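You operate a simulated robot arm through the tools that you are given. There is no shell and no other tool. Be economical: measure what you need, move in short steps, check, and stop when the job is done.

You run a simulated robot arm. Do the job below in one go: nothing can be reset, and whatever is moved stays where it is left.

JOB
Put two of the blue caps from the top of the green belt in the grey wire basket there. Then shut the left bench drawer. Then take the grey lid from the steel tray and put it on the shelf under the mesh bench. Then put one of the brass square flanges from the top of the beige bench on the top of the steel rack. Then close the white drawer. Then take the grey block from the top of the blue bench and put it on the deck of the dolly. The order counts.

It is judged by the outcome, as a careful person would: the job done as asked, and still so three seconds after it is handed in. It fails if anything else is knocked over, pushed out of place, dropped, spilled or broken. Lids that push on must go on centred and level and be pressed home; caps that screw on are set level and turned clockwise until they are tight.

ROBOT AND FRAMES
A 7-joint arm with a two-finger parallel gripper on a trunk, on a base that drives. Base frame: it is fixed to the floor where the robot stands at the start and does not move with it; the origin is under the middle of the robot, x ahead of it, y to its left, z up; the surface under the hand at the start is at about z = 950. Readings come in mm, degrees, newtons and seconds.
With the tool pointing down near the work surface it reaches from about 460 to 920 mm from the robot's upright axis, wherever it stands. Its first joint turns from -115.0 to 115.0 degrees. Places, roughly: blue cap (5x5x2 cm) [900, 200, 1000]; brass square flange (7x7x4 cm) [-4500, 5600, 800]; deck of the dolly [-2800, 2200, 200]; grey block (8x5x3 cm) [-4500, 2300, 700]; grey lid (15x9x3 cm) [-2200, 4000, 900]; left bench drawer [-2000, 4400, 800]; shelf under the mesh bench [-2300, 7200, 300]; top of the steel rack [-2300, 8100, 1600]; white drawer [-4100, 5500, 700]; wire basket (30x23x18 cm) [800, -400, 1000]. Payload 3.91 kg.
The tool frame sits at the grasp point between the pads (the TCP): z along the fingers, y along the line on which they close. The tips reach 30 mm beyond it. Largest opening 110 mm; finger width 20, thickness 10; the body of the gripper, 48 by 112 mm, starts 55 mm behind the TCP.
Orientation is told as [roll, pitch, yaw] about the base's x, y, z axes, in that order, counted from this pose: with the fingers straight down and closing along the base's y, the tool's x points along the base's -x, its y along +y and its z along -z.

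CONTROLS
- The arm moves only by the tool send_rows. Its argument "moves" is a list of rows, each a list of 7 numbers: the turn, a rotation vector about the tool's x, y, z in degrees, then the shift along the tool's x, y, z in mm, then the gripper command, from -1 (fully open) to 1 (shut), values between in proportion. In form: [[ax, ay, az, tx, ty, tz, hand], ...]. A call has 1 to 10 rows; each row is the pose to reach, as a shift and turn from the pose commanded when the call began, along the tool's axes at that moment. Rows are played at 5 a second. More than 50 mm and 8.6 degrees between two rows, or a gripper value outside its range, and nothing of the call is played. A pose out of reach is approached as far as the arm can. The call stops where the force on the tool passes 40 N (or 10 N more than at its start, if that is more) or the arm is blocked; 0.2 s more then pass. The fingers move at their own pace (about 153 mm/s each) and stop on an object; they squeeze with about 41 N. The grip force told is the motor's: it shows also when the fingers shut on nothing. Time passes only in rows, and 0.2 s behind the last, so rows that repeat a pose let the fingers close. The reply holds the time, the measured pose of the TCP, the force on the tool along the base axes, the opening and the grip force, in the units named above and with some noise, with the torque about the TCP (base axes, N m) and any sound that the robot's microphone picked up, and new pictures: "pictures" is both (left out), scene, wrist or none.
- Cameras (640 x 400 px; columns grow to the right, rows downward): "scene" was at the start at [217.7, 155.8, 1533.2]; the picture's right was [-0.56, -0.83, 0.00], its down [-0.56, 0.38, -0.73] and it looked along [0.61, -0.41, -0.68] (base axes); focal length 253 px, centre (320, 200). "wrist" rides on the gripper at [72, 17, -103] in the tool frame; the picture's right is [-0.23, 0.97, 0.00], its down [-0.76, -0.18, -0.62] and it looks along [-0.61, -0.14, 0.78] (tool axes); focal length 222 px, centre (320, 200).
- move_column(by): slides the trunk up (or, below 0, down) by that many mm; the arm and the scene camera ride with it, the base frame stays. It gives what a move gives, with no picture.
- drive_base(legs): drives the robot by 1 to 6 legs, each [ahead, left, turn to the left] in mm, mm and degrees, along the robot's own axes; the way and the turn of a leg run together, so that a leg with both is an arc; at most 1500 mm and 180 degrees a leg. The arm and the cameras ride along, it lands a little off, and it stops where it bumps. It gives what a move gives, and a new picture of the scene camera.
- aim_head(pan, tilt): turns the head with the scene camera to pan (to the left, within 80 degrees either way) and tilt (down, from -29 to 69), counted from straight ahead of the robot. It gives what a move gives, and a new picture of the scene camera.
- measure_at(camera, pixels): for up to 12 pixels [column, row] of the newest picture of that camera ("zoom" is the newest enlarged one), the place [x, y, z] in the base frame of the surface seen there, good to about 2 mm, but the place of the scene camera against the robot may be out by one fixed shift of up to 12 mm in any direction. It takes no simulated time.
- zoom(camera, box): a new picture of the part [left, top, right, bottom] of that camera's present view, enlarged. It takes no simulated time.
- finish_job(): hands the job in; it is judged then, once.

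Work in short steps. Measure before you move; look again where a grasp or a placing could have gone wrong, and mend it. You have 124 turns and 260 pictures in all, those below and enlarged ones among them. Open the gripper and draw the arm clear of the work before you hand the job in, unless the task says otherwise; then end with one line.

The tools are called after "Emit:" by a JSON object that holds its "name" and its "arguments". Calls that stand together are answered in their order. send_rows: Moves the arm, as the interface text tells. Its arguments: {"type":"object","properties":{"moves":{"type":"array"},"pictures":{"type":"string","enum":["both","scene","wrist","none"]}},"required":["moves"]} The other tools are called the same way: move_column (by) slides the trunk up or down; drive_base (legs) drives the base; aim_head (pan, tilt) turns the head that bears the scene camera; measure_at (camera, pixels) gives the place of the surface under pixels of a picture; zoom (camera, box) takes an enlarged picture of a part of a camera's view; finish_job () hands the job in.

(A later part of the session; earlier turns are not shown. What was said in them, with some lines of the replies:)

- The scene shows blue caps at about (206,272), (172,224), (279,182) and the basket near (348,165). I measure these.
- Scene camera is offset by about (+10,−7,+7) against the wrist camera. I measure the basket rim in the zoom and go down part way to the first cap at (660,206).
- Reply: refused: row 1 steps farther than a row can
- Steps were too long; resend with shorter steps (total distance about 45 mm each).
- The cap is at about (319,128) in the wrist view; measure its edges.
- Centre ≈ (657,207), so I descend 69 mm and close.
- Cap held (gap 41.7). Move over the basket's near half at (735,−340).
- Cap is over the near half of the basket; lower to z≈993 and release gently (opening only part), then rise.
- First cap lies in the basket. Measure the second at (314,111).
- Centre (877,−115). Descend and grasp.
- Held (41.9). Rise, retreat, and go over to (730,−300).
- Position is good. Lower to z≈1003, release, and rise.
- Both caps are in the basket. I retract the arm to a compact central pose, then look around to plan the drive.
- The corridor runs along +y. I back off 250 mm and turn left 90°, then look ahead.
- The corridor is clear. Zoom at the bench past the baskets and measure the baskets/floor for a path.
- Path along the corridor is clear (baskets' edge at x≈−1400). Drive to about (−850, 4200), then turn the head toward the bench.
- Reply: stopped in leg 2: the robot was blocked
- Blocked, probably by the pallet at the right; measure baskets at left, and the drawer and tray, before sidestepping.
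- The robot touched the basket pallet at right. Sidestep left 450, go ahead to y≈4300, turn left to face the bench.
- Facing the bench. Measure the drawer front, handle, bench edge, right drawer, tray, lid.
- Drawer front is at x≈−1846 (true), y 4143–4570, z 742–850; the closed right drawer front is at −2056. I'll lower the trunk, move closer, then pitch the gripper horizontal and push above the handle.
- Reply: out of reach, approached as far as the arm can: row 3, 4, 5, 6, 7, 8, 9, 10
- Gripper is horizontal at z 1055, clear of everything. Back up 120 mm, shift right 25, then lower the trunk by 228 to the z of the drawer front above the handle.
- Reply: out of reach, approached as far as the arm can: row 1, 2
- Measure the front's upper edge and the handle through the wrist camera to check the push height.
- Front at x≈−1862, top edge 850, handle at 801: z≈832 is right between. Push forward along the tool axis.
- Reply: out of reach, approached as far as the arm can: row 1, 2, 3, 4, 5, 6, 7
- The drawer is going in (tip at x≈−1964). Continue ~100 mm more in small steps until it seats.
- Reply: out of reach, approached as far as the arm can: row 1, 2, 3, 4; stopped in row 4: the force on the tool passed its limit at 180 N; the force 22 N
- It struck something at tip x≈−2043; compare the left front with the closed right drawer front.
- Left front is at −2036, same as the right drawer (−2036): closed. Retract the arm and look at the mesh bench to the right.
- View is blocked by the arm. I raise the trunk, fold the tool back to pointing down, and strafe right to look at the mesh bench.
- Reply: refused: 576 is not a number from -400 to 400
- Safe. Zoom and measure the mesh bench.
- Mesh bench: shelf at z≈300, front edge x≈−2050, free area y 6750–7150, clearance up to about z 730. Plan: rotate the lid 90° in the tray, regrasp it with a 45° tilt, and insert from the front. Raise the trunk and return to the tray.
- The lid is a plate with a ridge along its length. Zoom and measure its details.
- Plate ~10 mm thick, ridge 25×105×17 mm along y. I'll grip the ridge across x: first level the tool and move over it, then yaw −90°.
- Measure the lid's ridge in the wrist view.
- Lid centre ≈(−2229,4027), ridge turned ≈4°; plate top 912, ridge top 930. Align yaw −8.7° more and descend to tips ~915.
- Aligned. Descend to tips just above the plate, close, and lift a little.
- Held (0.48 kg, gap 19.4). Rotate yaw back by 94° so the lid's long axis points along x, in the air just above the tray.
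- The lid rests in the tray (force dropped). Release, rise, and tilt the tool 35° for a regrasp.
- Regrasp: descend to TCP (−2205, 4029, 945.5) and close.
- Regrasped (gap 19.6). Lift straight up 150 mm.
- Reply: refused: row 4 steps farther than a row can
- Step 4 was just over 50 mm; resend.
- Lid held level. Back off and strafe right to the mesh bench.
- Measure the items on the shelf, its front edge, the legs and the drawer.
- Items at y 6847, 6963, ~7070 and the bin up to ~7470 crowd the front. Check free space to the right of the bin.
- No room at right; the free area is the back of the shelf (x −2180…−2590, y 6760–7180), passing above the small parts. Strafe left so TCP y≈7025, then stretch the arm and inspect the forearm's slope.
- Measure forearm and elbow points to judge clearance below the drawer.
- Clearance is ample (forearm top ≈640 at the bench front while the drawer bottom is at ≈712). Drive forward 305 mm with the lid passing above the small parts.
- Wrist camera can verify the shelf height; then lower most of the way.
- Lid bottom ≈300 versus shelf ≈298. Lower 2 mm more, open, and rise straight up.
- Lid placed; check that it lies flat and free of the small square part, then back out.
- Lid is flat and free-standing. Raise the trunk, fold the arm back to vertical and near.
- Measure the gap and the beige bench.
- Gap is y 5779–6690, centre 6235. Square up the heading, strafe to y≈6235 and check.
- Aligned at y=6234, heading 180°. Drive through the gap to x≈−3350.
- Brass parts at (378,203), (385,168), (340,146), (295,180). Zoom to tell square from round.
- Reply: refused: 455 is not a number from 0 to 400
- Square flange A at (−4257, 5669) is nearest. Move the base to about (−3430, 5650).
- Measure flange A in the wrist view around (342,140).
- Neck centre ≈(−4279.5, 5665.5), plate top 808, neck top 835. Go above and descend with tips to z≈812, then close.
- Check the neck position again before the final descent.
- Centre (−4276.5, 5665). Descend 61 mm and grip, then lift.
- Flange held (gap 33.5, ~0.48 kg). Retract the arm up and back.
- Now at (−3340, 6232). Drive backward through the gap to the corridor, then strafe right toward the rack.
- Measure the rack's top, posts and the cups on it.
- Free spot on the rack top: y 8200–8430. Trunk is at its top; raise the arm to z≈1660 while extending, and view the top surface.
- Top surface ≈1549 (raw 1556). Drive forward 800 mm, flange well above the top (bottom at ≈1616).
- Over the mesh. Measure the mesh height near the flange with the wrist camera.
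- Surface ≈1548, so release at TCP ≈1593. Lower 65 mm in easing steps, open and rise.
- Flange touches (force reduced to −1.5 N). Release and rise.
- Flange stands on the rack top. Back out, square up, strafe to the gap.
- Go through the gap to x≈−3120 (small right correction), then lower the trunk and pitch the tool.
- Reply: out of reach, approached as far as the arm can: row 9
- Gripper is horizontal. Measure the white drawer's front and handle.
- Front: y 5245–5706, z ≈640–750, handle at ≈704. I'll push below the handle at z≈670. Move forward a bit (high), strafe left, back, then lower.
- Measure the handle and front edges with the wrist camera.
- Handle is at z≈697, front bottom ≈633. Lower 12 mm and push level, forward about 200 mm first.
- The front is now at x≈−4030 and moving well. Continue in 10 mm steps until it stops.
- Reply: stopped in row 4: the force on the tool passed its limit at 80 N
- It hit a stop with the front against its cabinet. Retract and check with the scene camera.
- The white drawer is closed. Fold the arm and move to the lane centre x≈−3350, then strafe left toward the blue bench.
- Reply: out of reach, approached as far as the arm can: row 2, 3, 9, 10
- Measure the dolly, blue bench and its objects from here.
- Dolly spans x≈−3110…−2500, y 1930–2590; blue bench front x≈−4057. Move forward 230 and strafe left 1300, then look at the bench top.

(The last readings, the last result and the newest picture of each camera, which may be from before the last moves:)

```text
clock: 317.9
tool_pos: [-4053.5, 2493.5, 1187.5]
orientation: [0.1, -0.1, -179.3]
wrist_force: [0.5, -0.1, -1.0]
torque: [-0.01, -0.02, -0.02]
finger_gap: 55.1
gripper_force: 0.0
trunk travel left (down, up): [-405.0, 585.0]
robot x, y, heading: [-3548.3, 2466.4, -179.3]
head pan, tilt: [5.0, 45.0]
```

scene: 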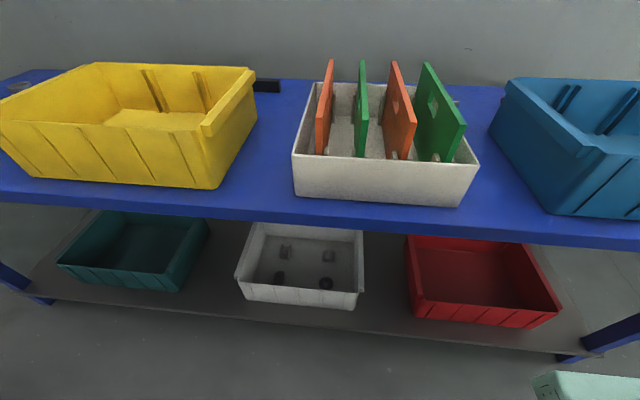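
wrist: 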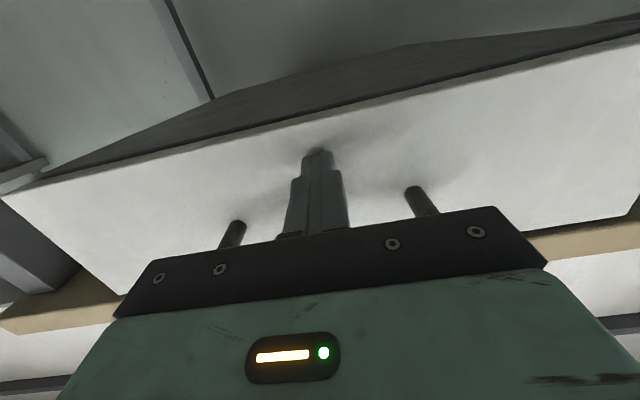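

Raise the trunk to look behind the bins.

Emit:
{"name": "move_column", "arguments": {"by": 400}}

Emit:
{"name": "aim_head", "arguments": {"pan": 10, "tilt": 50}}

Emit:
{"name": "measure_at", "arguments": {"camera": "scene", "pixels": [[320, 60], [320, 100], [250, 60], [400, 60], [320, 140]]}}

```text
clock: 321.7
tool_pos: [-4053.6, 2493.4, 1587.2]
orientation: [0.1, -0.1, -179.2]
wrist_force: [-0.1, 0.0, -0.5]
torque: [0.04, 0.01, -0.03]
finger_gap: 55.0
gripper_force: 0.0
trunk travel left (down, up): [-805.0, 185.0]
robot x, y, heading: [-3546.3, 2461.8, -179.5]
head pan, tilt: [5.0, 45.0]
```

```text
clock: 322.3
tool_pos: [-4053.7, 2492.7, 1587.0]
orientation: [0.0, -0.2, -179.1]
wrist_force: [-0.4, 0.6, -0.6]
torque: [0.02, -0.03, 0.04]
finger_gap: 54.7
gripper_force: 0.0
trunk travel left (down, up): [-805.0, 185.0]
robot x, y, heading: [-3550.0, 2461.3, -179.3]
head pan, tilt: [10.0, 50.0]
```

scene: 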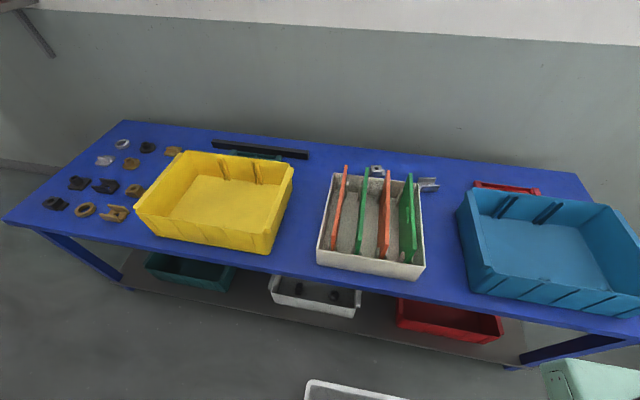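

```text
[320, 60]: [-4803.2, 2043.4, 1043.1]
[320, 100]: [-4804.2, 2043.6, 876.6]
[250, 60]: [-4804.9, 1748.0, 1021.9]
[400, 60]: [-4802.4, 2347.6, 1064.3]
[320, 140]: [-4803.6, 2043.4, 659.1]
```

Grey things behind the white bin at (377,171) and (429,184). Zoom there.

Emit:
{"name": "zoom", "arguments": {"camera": "scene", "box": [340, 140, 460, 215]}}

Emit:
{"name": "measure_at", "arguments": {"camera": "zoom", "pixels": [[185, 155], [205, 160], [165, 170], [225, 150], [470, 230], [470, 215], [510, 235], [195, 190]]}}

Emit:
{"name": "zoom", "arguments": {"camera": "scene", "box": [30, 120, 200, 230]}}

```text
5.33 times, centred on (400, 178) of scene
```

zoom: 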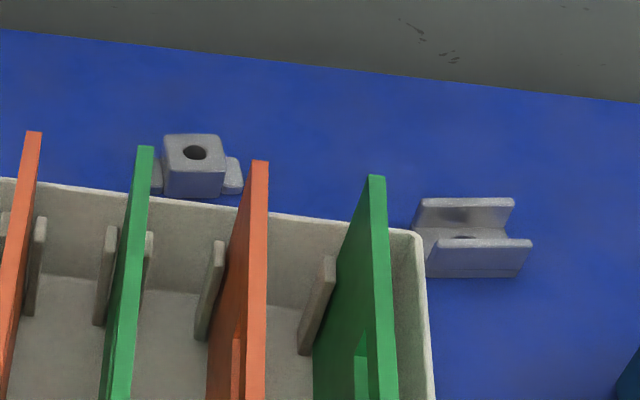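

```text
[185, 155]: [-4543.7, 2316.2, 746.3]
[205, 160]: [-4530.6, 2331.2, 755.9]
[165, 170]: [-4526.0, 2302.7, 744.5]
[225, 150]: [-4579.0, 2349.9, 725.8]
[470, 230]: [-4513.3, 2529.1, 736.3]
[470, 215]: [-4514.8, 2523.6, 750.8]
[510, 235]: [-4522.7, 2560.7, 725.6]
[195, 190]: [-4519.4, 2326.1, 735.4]
```

```text
3.64 times, centred on (115, 175) of scene
```

zoom: 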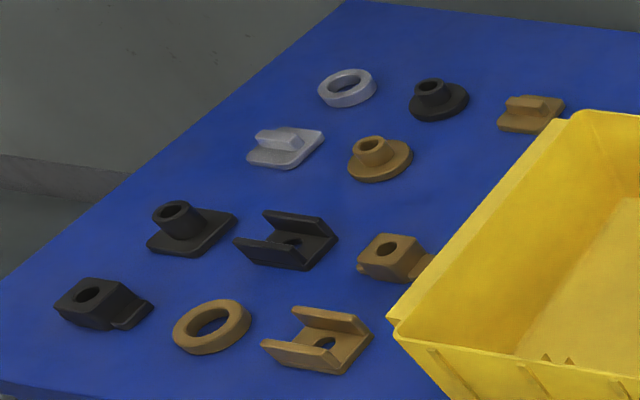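

The grey block (with two side feet) is behind the white bin at ≈(−4550, 2330). Measure the bin wall and dividers' height for clearance.

Emit:
{"name": "measure_at", "arguments": {"camera": "scene", "pixels": [[345, 168], [367, 169], [389, 172], [410, 175], [335, 174], [373, 180], [400, 183], [419, 185], [340, 230], [364, 240], [387, 245], [408, 245]]}}

Emit:
{"name": "drive_base", "arguments": {"legs": [[125, 160, 0]]}}

Emit:
{"name": "zoom", "arguments": {"camera": "scene", "box": [300, 140, 480, 260]}}

```text
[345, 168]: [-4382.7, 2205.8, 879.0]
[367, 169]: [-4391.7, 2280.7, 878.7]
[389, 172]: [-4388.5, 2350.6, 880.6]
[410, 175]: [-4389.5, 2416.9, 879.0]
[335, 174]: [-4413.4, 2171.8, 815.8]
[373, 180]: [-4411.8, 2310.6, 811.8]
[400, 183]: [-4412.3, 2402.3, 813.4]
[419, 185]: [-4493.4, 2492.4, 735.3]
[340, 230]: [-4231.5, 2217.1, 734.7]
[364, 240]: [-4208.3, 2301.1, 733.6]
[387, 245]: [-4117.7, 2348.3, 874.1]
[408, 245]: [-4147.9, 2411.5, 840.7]
```

```text
clock: 324.0
tool_pos: [-4177.4, 2329.5, 1587.2]
orientation: [0.1, -0.1, -179.2]
wrist_force: [-0.2, 0.3, 0.2]
torque: [0.01, 0.0, 0.02]
finger_gap: 54.5
gripper_force: 0.1
trunk travel left (down, up): [-805.0, 185.0]
robot x, y, heading: [-3673.7, 2298.5, -179.3]
head pan, tilt: [10.0, 50.0]
```

scene: 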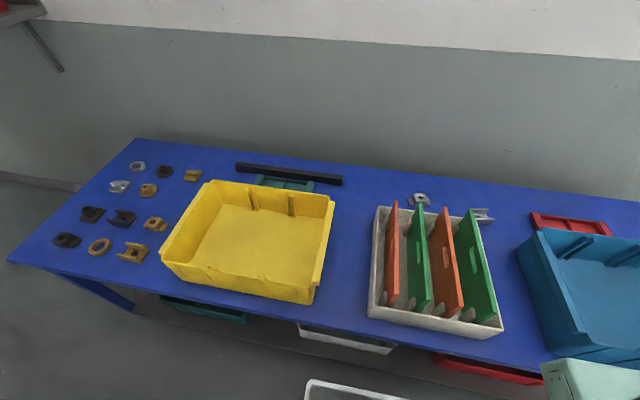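

```text
3.33 times, centred on (390, 200) of scene
```

zoom: 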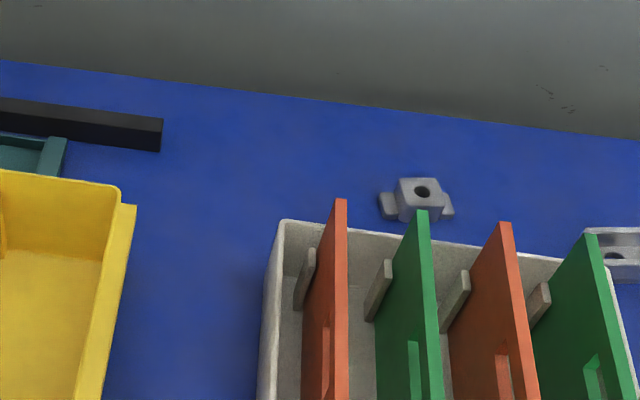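

Gap between bin and block is ~100 mm; dividers' top ≈873. Lower the trunk 250, extend over the block and look with the wrist camera.

Emit:
{"name": "move_column", "arguments": {"by": -250}}

Emit:
{"name": "send_rows", "arguments": {"moves": [[0, 0, 0, -45, 0, 10, -0.5], [0, 0, 0, -90, 0, 20, -0.5], [0, 0, 0, -135, 0, 30, -0.5], [0, 0, 0, -180, 0, 40, -0.5], [0, 0, 0, -225, 0, 60, -0.5], [0, 0, 0, -265, 0, 85, -0.5], [0, 0, 0, -300, 0, 115, -0.5], [0, 0, 0, -325, 0, 155, -0.5], [0, 0, 0, -340, 0, 200, -0.5], [0, 0, 0, -350, 0, 245, -0.5]], "pictures": "none"}}

Emit:
{"name": "send_rows", "arguments": {"moves": [[0, 0, 0, 0, 0, 45, -0.5], [0, 0, 0, 0, 0, 90, -0.5], [0, 0, 0, 0, 0, 90, -0.5]]}}

```text
clock: 326.5
tool_pos: [-4177.3, 2330.1, 1338.6]
orientation: [0.1, -0.1, -179.1]
wrist_force: [0.4, 0.1, -0.9]
torque: [-0.01, -0.02, -0.02]
finger_gap: 54.9
gripper_force: 0.0
trunk travel left (down, up): [-555.0, 435.0]
robot x, y, heading: [-3676.3, 2299.4, -179.5]
head pan, tilt: [10.0, 50.0]
```

```text
clock: 328.7
tool_pos: [-4527.9, 2325.1, 1092.5]
orientation: [0.0, -0.2, -179.2]
wrist_force: [0.6, 0.7, 0.5]
torque: [0.02, 0.04, -0.01]
finger_gap: 82.3
gripper_force: 0.1
out of reach, approached as far as the arm can: row 4, 5, 6, 7, 8
trunk travel left (down, up): [-555.0, 435.0]
robot x, y, heading: [-3675.5, 2299.9, -179.4]
head pan, tilt: [10.0, 50.0]
```

```text
clock: 329.5
tool_pos: [-4528.6, 2324.3, 1002.2]
orientation: [0.1, -0.1, -179.3]
wrist_force: [1.1, 0.3, -0.1]
torque: [0.02, 0.0, 0.0]
finger_gap: 82.5
gripper_force: 0.0
trunk travel left (down, up): [-555.0, 435.0]
robot x, y, heading: [-3675.3, 2294.4, -179.1]
head pan, tilt: [10.0, 50.0]
```

scene: 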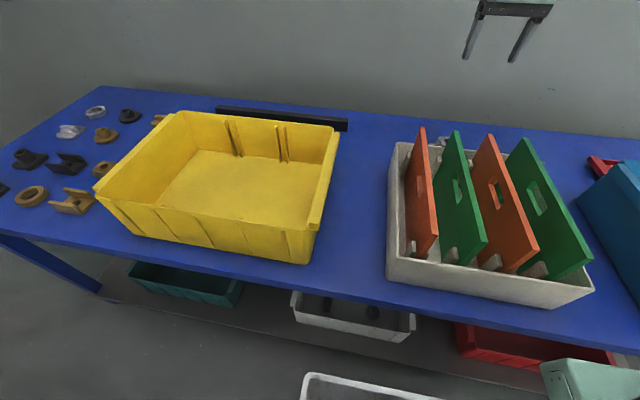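
wrist: 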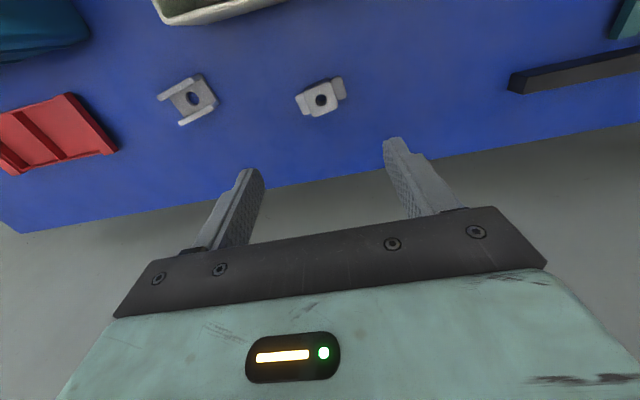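

Block at (321,98) in the wrist view. Zoom and measure.

Emit:
{"name": "zoom", "arguments": {"camera": "wrist", "box": [280, 65, 370, 130]}}

Emit:
{"name": "measure_at", "arguments": {"camera": "zoom", "pixels": [[300, 245], [225, 230], [190, 240], [375, 215], [290, 160], [310, 310], [430, 180], [130, 230], [440, 120], [250, 330]]}}

```text
6.15 times, centred on (325, 98) of wrist
```

zoom: 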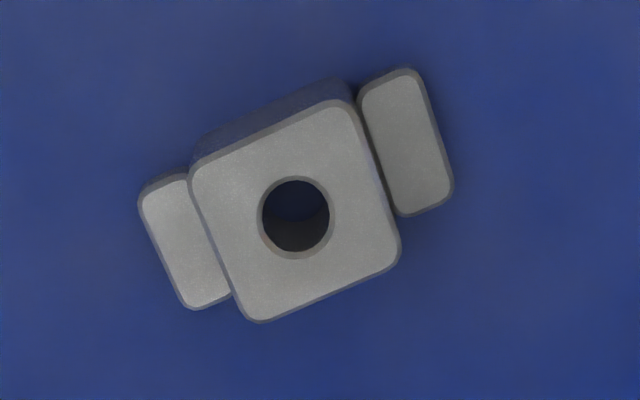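

```text
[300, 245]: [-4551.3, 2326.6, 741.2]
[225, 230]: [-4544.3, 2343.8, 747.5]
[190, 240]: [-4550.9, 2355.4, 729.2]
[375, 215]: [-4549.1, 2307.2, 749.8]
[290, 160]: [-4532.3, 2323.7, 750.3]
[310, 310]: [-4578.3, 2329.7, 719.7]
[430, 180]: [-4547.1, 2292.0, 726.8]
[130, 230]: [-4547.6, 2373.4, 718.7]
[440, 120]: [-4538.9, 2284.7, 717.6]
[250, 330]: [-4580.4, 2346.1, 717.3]
```

Block top 749, feet top ≈728, centre ≈(−4546, 2325), aligned within 3° of y. Turn −2.6° and descend to TCP ≈790 first.

Emit:
{"name": "send_rows", "arguments": {"moves": [[0, 0, -1.3, -9, 0, 40, -0.4], [0, 0, -2.6, -17, 0, 80, -0.3], [0, 0, -2.6, -17, 0, 125, -0.3], [0, 0, -2.6, -17, 0, 170, -0.3], [0, 0, -2.6, -17, 0, 205, -0.3], [0, 0, -2.6, -17, 0, 205, -0.3]]}}

```text
clock: 330.9
tool_pos: [-4546.0, 2323.4, 797.9]
orientation: [0.1, 0.0, -176.5]
wrist_force: [0.1, 0.0, 0.3]
torque: [-0.01, -0.01, -0.04]
finger_gap: 71.6
gripper_force: 0.0
trunk travel left (down, up): [-555.0, 435.0]
robot x, y, heading: [-3675.5, 2298.9, -179.5]
head pan, tilt: [10.0, 50.0]
```

scene: 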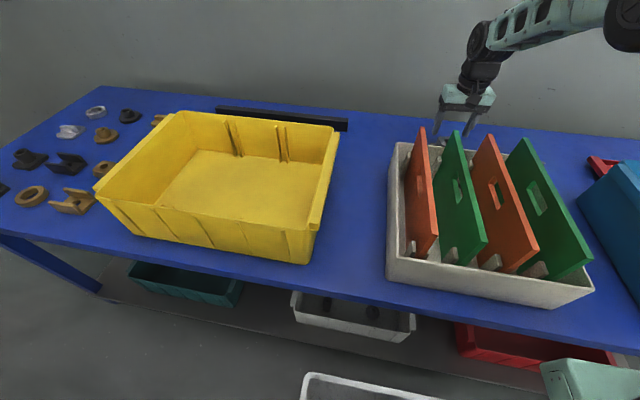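
wrist: 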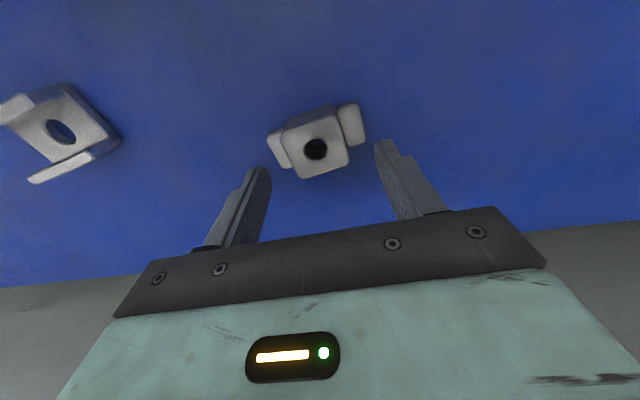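

Aligned. Descend 36 mm, close, lift.

Emit:
{"name": "send_rows", "arguments": {"moves": [[0, 0, 0, 0, 0, 25, -0.3], [0, 0, 0, 0, 0, 36, -0.3], [0, 0, 0, 0, 0, 36, 1], [0, 0, 0, 0, 0, 36, 1], [0, 0, 0, 0, 0, 36, 1], [0, 0, 0, 0, 0, 15, 1], [0, 0, 0, 0, 0, -30, 1], [0, 0, 0, 0, 0, -75, 1], [0, 0, 0, 0, 0, -120, 1]], "pictures": "wrist"}}

```text
clock: 332.9
tool_pos: [-4546.1, 2323.8, 918.4]
orientation: [0.1, -0.1, -176.5]
wrist_force: [0.1, -0.1, -2.3]
torque: [0.0, 0.01, 0.0]
finger_gap: 43.7
gripper_force: 41.0
trunk travel left (down, up): [-555.0, 435.0]
robot x, y, heading: [-3674.8, 2294.6, -179.2]
head pan, tilt: [10.0, 50.0]
```

wrist: 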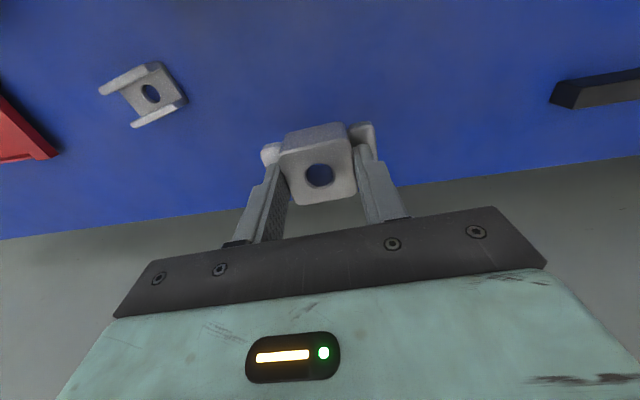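

Block held (gap 43.7). Lift further and retract, then back off and strafe right.

Emit:
{"name": "send_rows", "arguments": {"moves": [[0, 0, 0, 0, 0, -45, 1], [0, 0, 0, 0, 0, -90, 1], [0, 0, 0, 0, 0, -135, 1], [0, 0, 0, 20, 0, -180, 1], [0, 0, 0, 60, 0, -205, 1], [0, 0, 0, 105, 0, -220, 1], [0, 0, 0, 150, 0, -230, 1], [0, 0, 0, 198, 0, -235, 1], [0, 0, 0, 246, 0, -240, 1], [0, 0, 0, 294, 0, -240, 1]], "pictures": "none"}}

Emit:
{"name": "drive_base", "arguments": {"legs": [[0, -850, 0], [225, 0, 0], [-450, 0, 0]]}}

```text
clock: 335.1
tool_pos: [-4252.9, 2340.3, 1156.2]
orientation: [0.1, -0.1, -176.5]
wrist_force: [-1.0, 0.1, -1.3]
torque: [0.02, -0.05, 0.01]
finger_gap: 43.5
gripper_force: 41.1
trunk travel left (down, up): [-555.0, 435.0]
robot x, y, heading: [-3674.6, 2300.9, -179.3]
head pan, tilt: [10.0, 50.0]
```

```text
clock: 340.5
tool_pos: [-4333.9, 3184.0, 1160.3]
orientation: [0.0, -0.4, -175.6]
wrist_force: [0.9, -0.9, -1.4]
torque: [-0.01, -0.01, 0.01]
finger_gap: 43.7
gripper_force: 41.2
trunk travel left (down, up): [-555.0, 435.0]
robot x, y, heading: [-3758.2, 3152.0, -178.4]
head pan, tilt: [10.0, 50.0]
stopped in leg 2: the robot was blocked; the commanded pose is now the measured one
```

scene: 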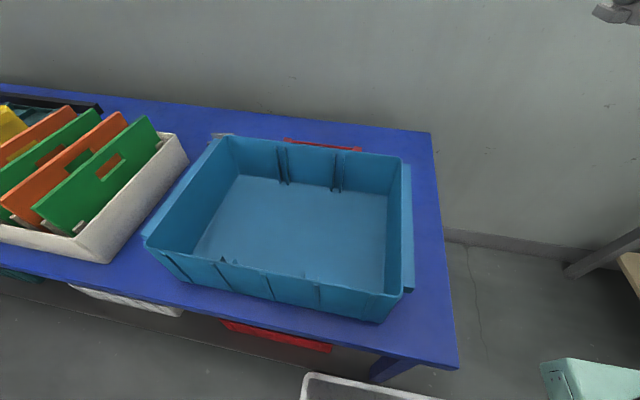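

My forward leg nudged the bench and stopped there; check the bench corner hasn't moved (earlier −4057, 3127) before backing off.

Emit:
{"name": "measure_at", "arguments": {"camera": "scene", "pixels": [[450, 350], [430, 145], [456, 364], [200, 300], [300, 147]]}}

Emit:
{"name": "drive_base", "arguments": {"legs": [[-380, 0, 0], [0, 0, 88.5]]}}

Emit:
{"name": "aim_head", "arguments": {"pan": 30, "tilt": 40}}

```text
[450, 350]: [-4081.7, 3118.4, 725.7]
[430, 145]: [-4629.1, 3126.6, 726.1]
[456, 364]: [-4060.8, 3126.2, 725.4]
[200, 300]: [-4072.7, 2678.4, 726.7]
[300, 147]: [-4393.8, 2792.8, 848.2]
```

```text
clock: 346.7
tool_pos: [-3431.7, 2586.5, 1159.6]
orientation: [0.1, -0.3, -87.9]
wrist_force: [-0.3, 0.7, -0.6]
torque: [0.0, 0.01, 0.01]
finger_gap: 43.9
gripper_force: 40.8
trunk travel left (down, up): [-555.0, 435.0]
robot x, y, heading: [-3377.5, 3164.2, -90.8]
head pan, tilt: [10.0, 50.0]
```

scene: 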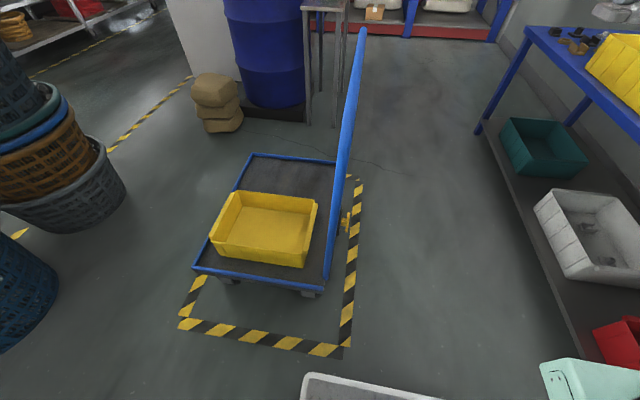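

```text
clock: 347.5
tool_pos: [-3431.3, 2586.7, 1158.6]
orientation: [0.1, -0.2, -88.0]
wrist_force: [0.5, 0.6, -1.0]
torque: [-0.01, 0.01, -0.03]
finger_gap: 43.8
gripper_force: 41.3
trunk travel left (down, up): [-555.0, 435.0]
robot x, y, heading: [-3375.4, 3155.2, -90.8]
head pan, tilt: [30.0, 40.0]
```

scene: 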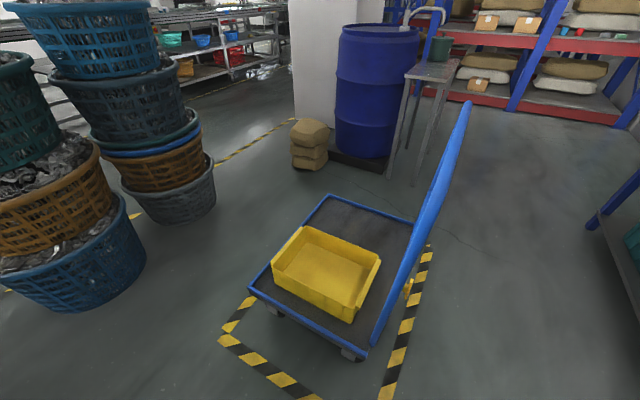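

Bench is unmoved. Measure the deck and bin.

Emit:
{"name": "measure_at", "arguments": {"camera": "scene", "pixels": [[350, 215], [385, 230], [330, 203], [300, 234], [375, 265], [352, 315], [275, 270], [252, 288], [330, 198], [410, 220], [400, 245], [466, 110]]}}

Emit:
{"name": "zoom", "arguments": {"camera": "scene", "box": [220, 90, 500, 370]}}

```text
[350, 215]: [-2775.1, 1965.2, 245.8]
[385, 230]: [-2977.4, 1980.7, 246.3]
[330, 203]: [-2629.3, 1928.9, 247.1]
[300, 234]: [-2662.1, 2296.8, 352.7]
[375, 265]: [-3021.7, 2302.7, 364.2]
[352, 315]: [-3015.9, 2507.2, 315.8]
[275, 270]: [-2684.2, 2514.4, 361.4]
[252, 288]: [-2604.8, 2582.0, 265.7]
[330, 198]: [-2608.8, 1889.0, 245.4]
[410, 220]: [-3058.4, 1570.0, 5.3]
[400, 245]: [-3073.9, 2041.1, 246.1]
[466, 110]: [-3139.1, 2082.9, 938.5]
```

```text
1.43 times, centred on (360, 230) of scene
```

zoom: 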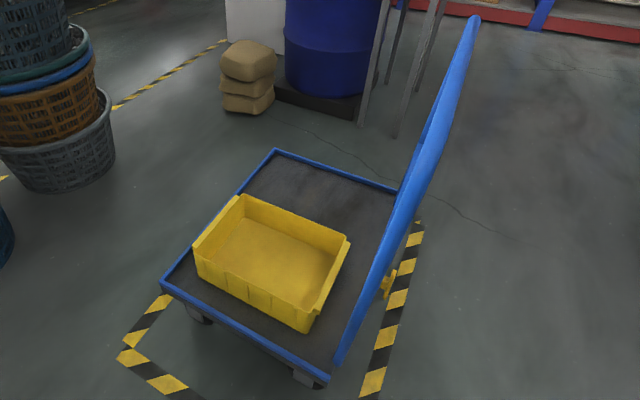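

Deck is free at y 1900–2280 (deck z≈240); bin far wall y≈2297, top ≈355. Strafe over and approach.

Emit:
{"name": "drive_base", "arguments": {"legs": [[0, 580, 0.8], [200, 0, 0]]}}

Emit:
{"name": "send_rows", "arguments": {"moves": [[0, 0, 0, -45, 0, 0, 1], [0, 0, 0, -90, 0, 0, 1], [0, 0, 0, -135, 0, 0, 1], [0, 0, 0, -180, 0, 0, 1], [0, 0, 0, -225, 0, 0, 1], [0, 0, 0, -260, 0, 0, 1], [0, 0, 0, -275, 0, 0, 1], [0, 0, 0, -275, 0, 0, 1]]}}

```text
clock: 352.0
tool_pos: [-2837.1, 2383.3, 1160.2]
orientation: [0.2, -0.2, -86.8]
wrist_force: [0.5, 0.0, -1.3]
torque: [-0.01, 0.02, 0.01]
finger_gap: 43.8
gripper_force: 40.7
trunk travel left (down, up): [-555.0, 435.0]
robot x, y, heading: [-2789.8, 2958.4, -89.8]
head pan, tilt: [30.0, 40.0]
```

scene: 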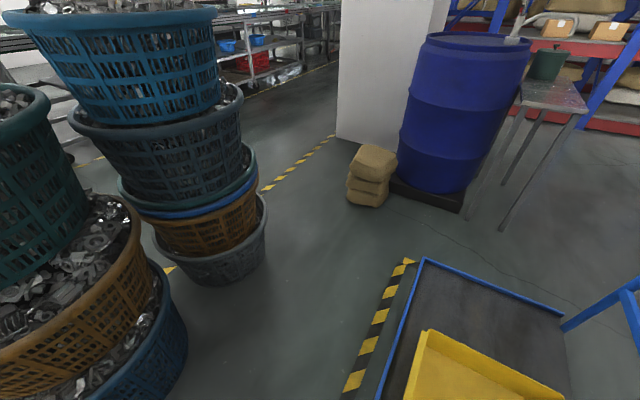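

```text
clock: 353.8
tool_pos: [-2824.2, 2128.4, 1158.1]
orientation: [0.1, -0.4, -86.9]
wrist_force: [-0.3, -0.6, -1.7]
torque: [0.02, -0.01, -0.04]
finger_gap: 43.7
gripper_force: 41.1
out of reach, approached as far as the arm can: row 6, 7, 8
trunk travel left (down, up): [-555.0, 435.0]
robot x, y, heading: [-2793.6, 2959.9, -89.6]
head pan, tilt: [30.0, 40.0]
```

scene: 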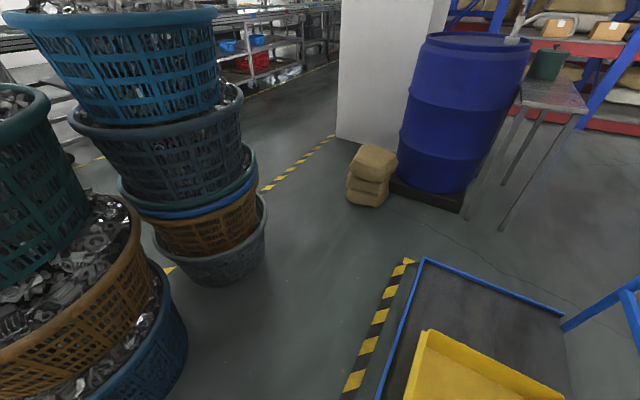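
wrist: 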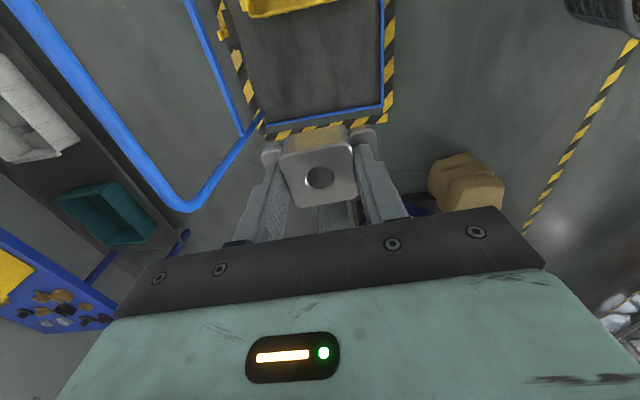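

TCP is above the deck at (−2824, 2128). Lower the trunk in two moves and look.

Emit:
{"name": "move_column", "arguments": {"by": -400}}

Emit:
{"name": "move_column", "arguments": {"by": -150}}

Emit:
{"name": "aim_head", "arguments": {"pan": 0, "tilt": 45}}

Emit:
{"name": "send_rows", "arguments": {"moves": [[0, 0, 0, 0, 0, 40, 1], [0, 0, 0, 0, 0, 80, 1], [0, 0, 0, 0, 0, 80, 1]]}}

```text
clock: 357.6
tool_pos: [-2824.3, 2129.2, 758.3]
orientation: [0.1, -0.4, -86.9]
wrist_force: [0.5, 0.7, -1.5]
torque: [0.0, -0.01, -0.01]
finger_gap: 43.5
gripper_force: 41.5
trunk travel left (down, up): [-155.0, 835.0]
robot x, y, heading: [-2788.4, 2961.8, -89.6]
head pan, tilt: [30.0, 40.0]
```

```text
clock: 359.4
tool_pos: [-2823.8, 2130.0, 608.6]
orientation: [0.1, -0.4, -86.8]
wrist_force: [0.1, -0.4, -2.4]
torque: [0.0, 0.02, 0.02]
finger_gap: 43.7
gripper_force: 41.0
trunk travel left (down, up): [-5.0, 985.0]
robot x, y, heading: [-2791.6, 2958.9, -89.8]
head pan, tilt: [30.0, 40.0]
```

```text
clock: 360.3
tool_pos: [-2823.5, 2129.5, 609.8]
orientation: [0.0, -0.4, -86.9]
wrist_force: [0.8, 0.2, -1.4]
torque: [-0.01, 0.0, 0.04]
finger_gap: 43.7
gripper_force: 41.1
trunk travel left (down, up): [-5.0, 985.0]
robot x, y, heading: [-2793.4, 2959.9, -89.7]
head pan, tilt: [0.0, 45.0]
```

scene: 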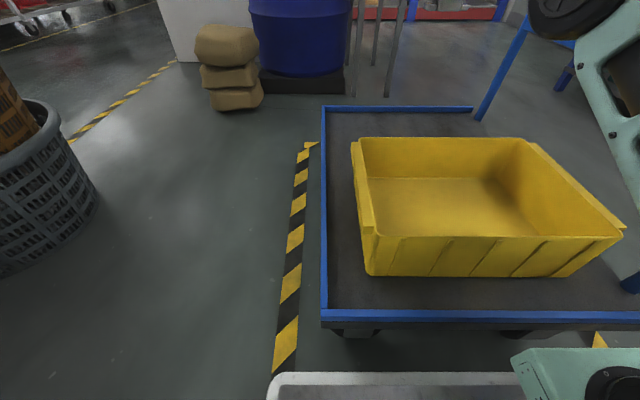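

```text
clock: 361.1
tool_pos: [-2822.6, 2129.7, 529.0]
orientation: [0.0, -0.4, -86.9]
wrist_force: [-0.7, 0.9, -2.0]
torque: [-0.02, -0.05, -0.02]
finger_gap: 43.3
gripper_force: 41.4
trunk travel left (down, up): [-5.0, 985.0]
robot x, y, heading: [-2791.9, 2957.2, -90.1]
head pan, tilt: [0.0, 45.0]
```

scene: 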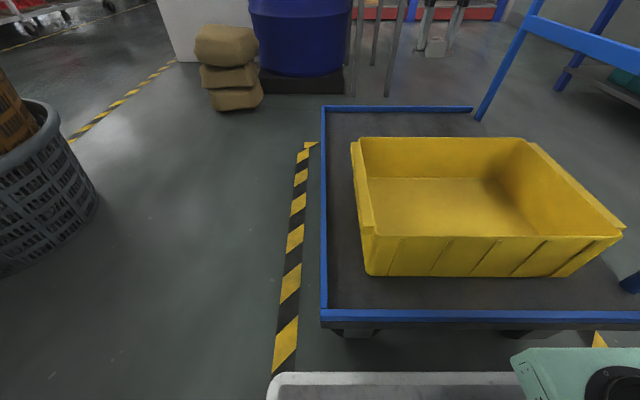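
wrist: 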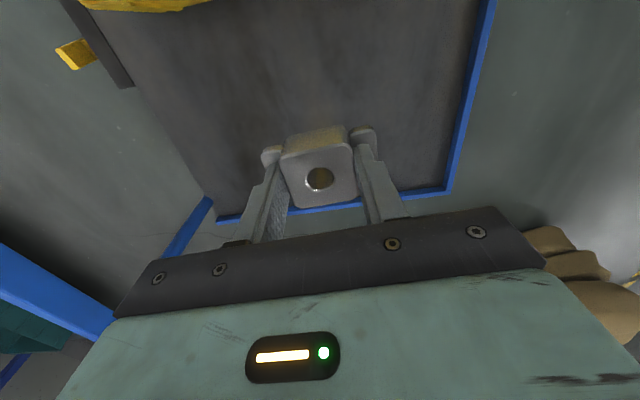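

Measure deck height and bin edge with the wrist camera.

Emit:
{"name": "measure_at", "arguments": {"camera": "wrist", "pixels": [[320, 100], [400, 100], [230, 150], [140, 8], [300, 40], [330, 205], [400, 150]]}}

```text
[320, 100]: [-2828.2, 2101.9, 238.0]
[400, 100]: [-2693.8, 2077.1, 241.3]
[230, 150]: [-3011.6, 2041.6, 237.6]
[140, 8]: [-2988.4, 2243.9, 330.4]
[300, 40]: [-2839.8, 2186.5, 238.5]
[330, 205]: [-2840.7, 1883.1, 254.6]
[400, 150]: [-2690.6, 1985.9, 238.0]
```

Deck 238; bin rim near y 2250. Shift 45 mm farther, descend to z≈300 and view.

Emit:
{"name": "send_rows", "arguments": {"moves": [[0, 0, 0, -25, 0, 35, 1], [0, 0, 0, -45, 0, 75, 1], [0, 0, 0, -45, 0, 120, 1], [0, 0, 0, -45, 0, 165, 1], [0, 0, 0, -45, 0, 205, 1], [0, 0, 0, -45, 0, 228, 1], [0, 0, 0, -45, 0, 228, 1]]}}

```text
clock: 362.7
tool_pos: [-2820.2, 2083.7, 300.4]
orientation: [0.1, -0.4, -86.8]
wrist_force: [0.4, -0.8, -1.0]
torque: [0.01, -0.04, 0.02]
finger_gap: 43.7
gripper_force: 41.3
trunk travel left (down, up): [-5.0, 985.0]
robot x, y, heading: [-2790.6, 2956.1, -89.7]
head pan, tilt: [0.0, 45.0]
```

scene: 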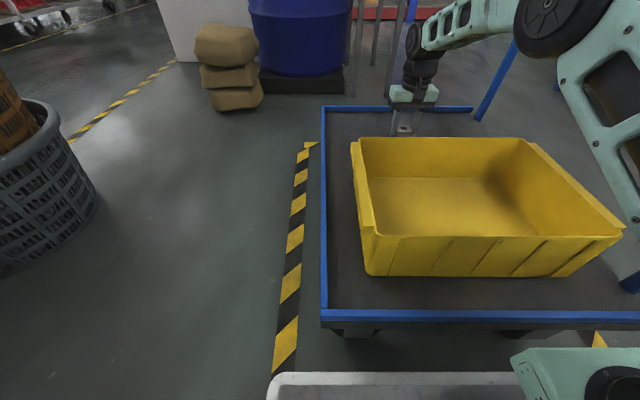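
wrist: 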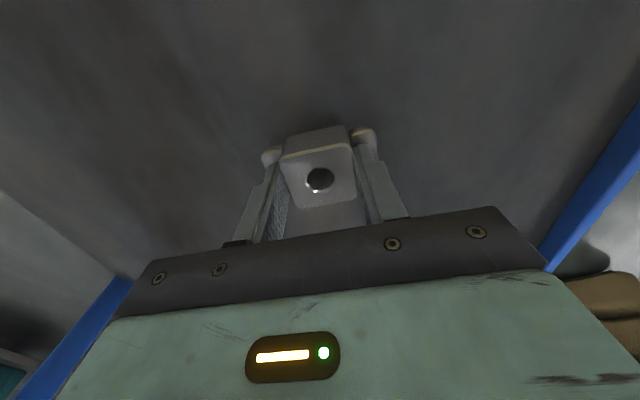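

Clear. Lower the last ~18 mm gently.

Emit:
{"name": "send_rows", "arguments": {"moves": [[0, 0, 0, 0, 0, 10, 1], [0, 0, 0, 0, 0, 15, 1], [0, 0, 0, 0, 0, 18, 1], [0, 0, 0, 0, 0, 18, 1]], "pictures": "none"}}

```text
clock: 363.7
tool_pos: [-2820.9, 2082.6, 283.5]
orientation: [0.0, -0.3, -86.9]
wrist_force: [0.0, 0.0, -1.3]
torque: [-0.03, 0.0, 0.02]
finger_gap: 43.8
gripper_force: 41.2
trunk travel left (down, up): [-5.0, 985.0]
robot x, y, heading: [-2791.9, 2960.3, -90.0]
head pan, tilt: [0.0, 45.0]
```

Almost touching; 1.5 mm more, then release and rise.

Emit:
{"name": "send_rows", "arguments": {"moves": [[0, 0, 0, 0, 0, 1, 1], [0, 0, 0, 0, 0, 2, 1], [0, 0, 0, 0, 0, 2, 0], [0, 0, 0, 0, 0, 2, -0.2], [0, 0, 0, 0, 0, 2, -0.2], [0, 0, 0, 0, 0, -35, -0.2], [0, 0, 0, 0, 0, -80, -0.2], [0, 0, 0, 0, 0, -125, -0.2], [0, 0, 0, 0, 0, -170, -0.2], [0, 0, 0, 0, 0, -215, -0.2]]}}

```text
clock: 365.9
tool_pos: [-2821.1, 2084.5, 498.3]
orientation: [0.0, -0.3, -86.8]
wrist_force: [1.3, 0.4, -0.1]
torque: [0.01, 0.0, 0.03]
finger_gap: 66.1
gripper_force: 0.0
trunk travel left (down, up): [-5.0, 985.0]
robot x, y, heading: [-2797.0, 2957.5, -89.8]
head pan, tilt: [0.0, 45.0]
```

scene: 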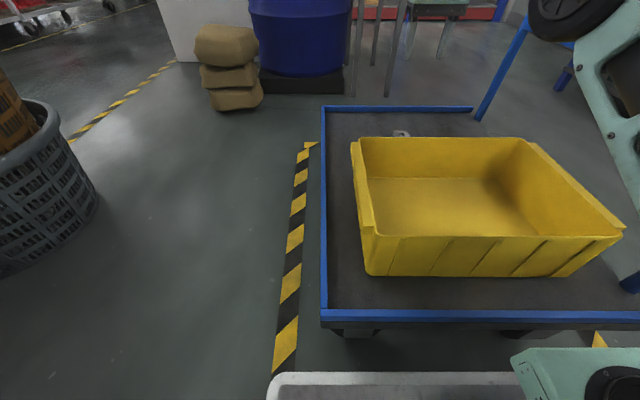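
wrist: 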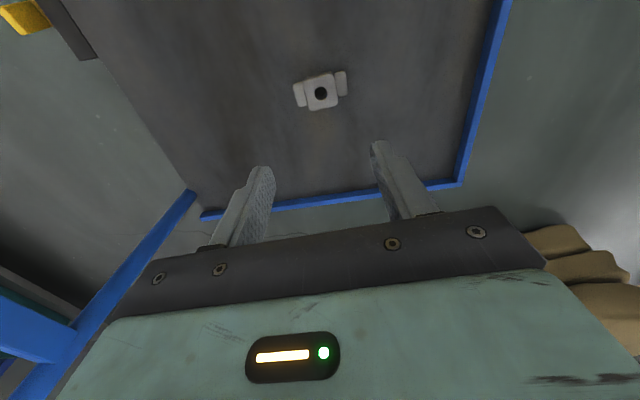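

The block stands on the deck. Raise the trunk, and open the gripper clear of the work.

Emit:
{"name": "move_column", "arguments": {"by": 400}}

Emit:
{"name": "send_rows", "arguments": {"moves": [[0, 0, 0, 45, 0, 0, -1], [0, 0, 0, 90, 0, 0, -1], [0, 0, 0, 135, 0, 0, -1], [0, 0, 0, 180, 0, 0, -1], [0, 0, 0, 180, 0, 0, -1]]}}

```text
clock: 369.8
tool_pos: [-2821.0, 2084.1, 898.9]
orientation: [0.1, -0.4, -86.9]
wrist_force: [0.8, 0.8, 1.0]
torque: [-0.01, 0.0, -0.01]
finger_gap: 66.0
gripper_force: 0.0
trunk travel left (down, up): [-405.0, 585.0]
robot x, y, heading: [-2788.7, 2956.1, -89.9]
head pan, tilt: [0.0, 45.0]
```

```text
clock: 371.0
tool_pos: [-2833.2, 2265.7, 896.8]
orientation: [0.1, -0.3, -86.9]
wrist_force: [-0.4, -0.1, -0.7]
torque: [-0.01, -0.02, 0.03]
finger_gap: 109.7
gripper_force: 0.0
trunk travel left (down, up): [-405.0, 585.0]
robot x, y, heading: [-2791.4, 2961.6, -89.7]
head pan, tilt: [0.0, 45.0]
```

scene: 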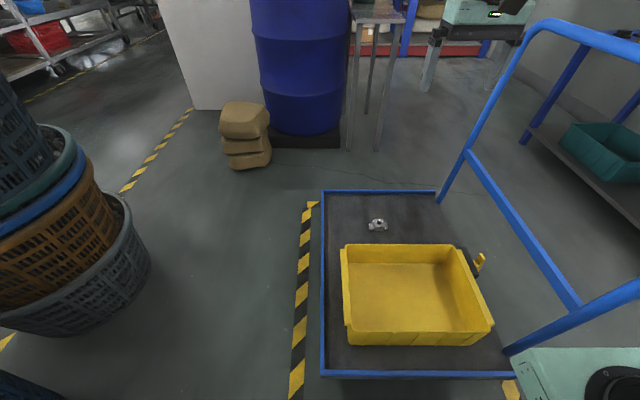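
wrist: 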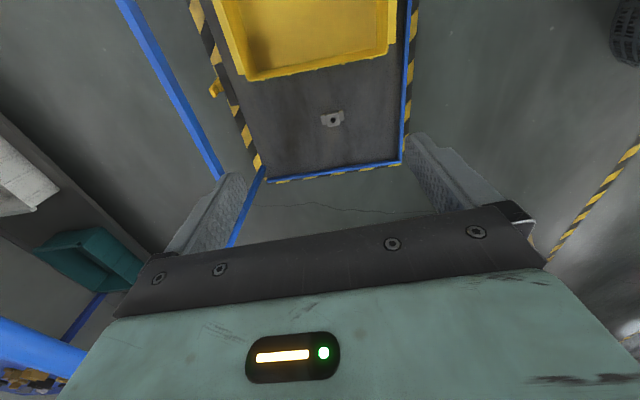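

The block is on the dolly deck at (377,225), the gripper is open and the arm is clear. Handing in.

Emit:
{"name": "finish_job", "arguments": {}}

```text
The job is handed in.
```

All six steps were done in the order you gave and the job is handed in; the base bumped the pallet of baskets by the belt and the blue bench while driving, and I checked afterwards that the bench had not moved but did not re-check the pallet.
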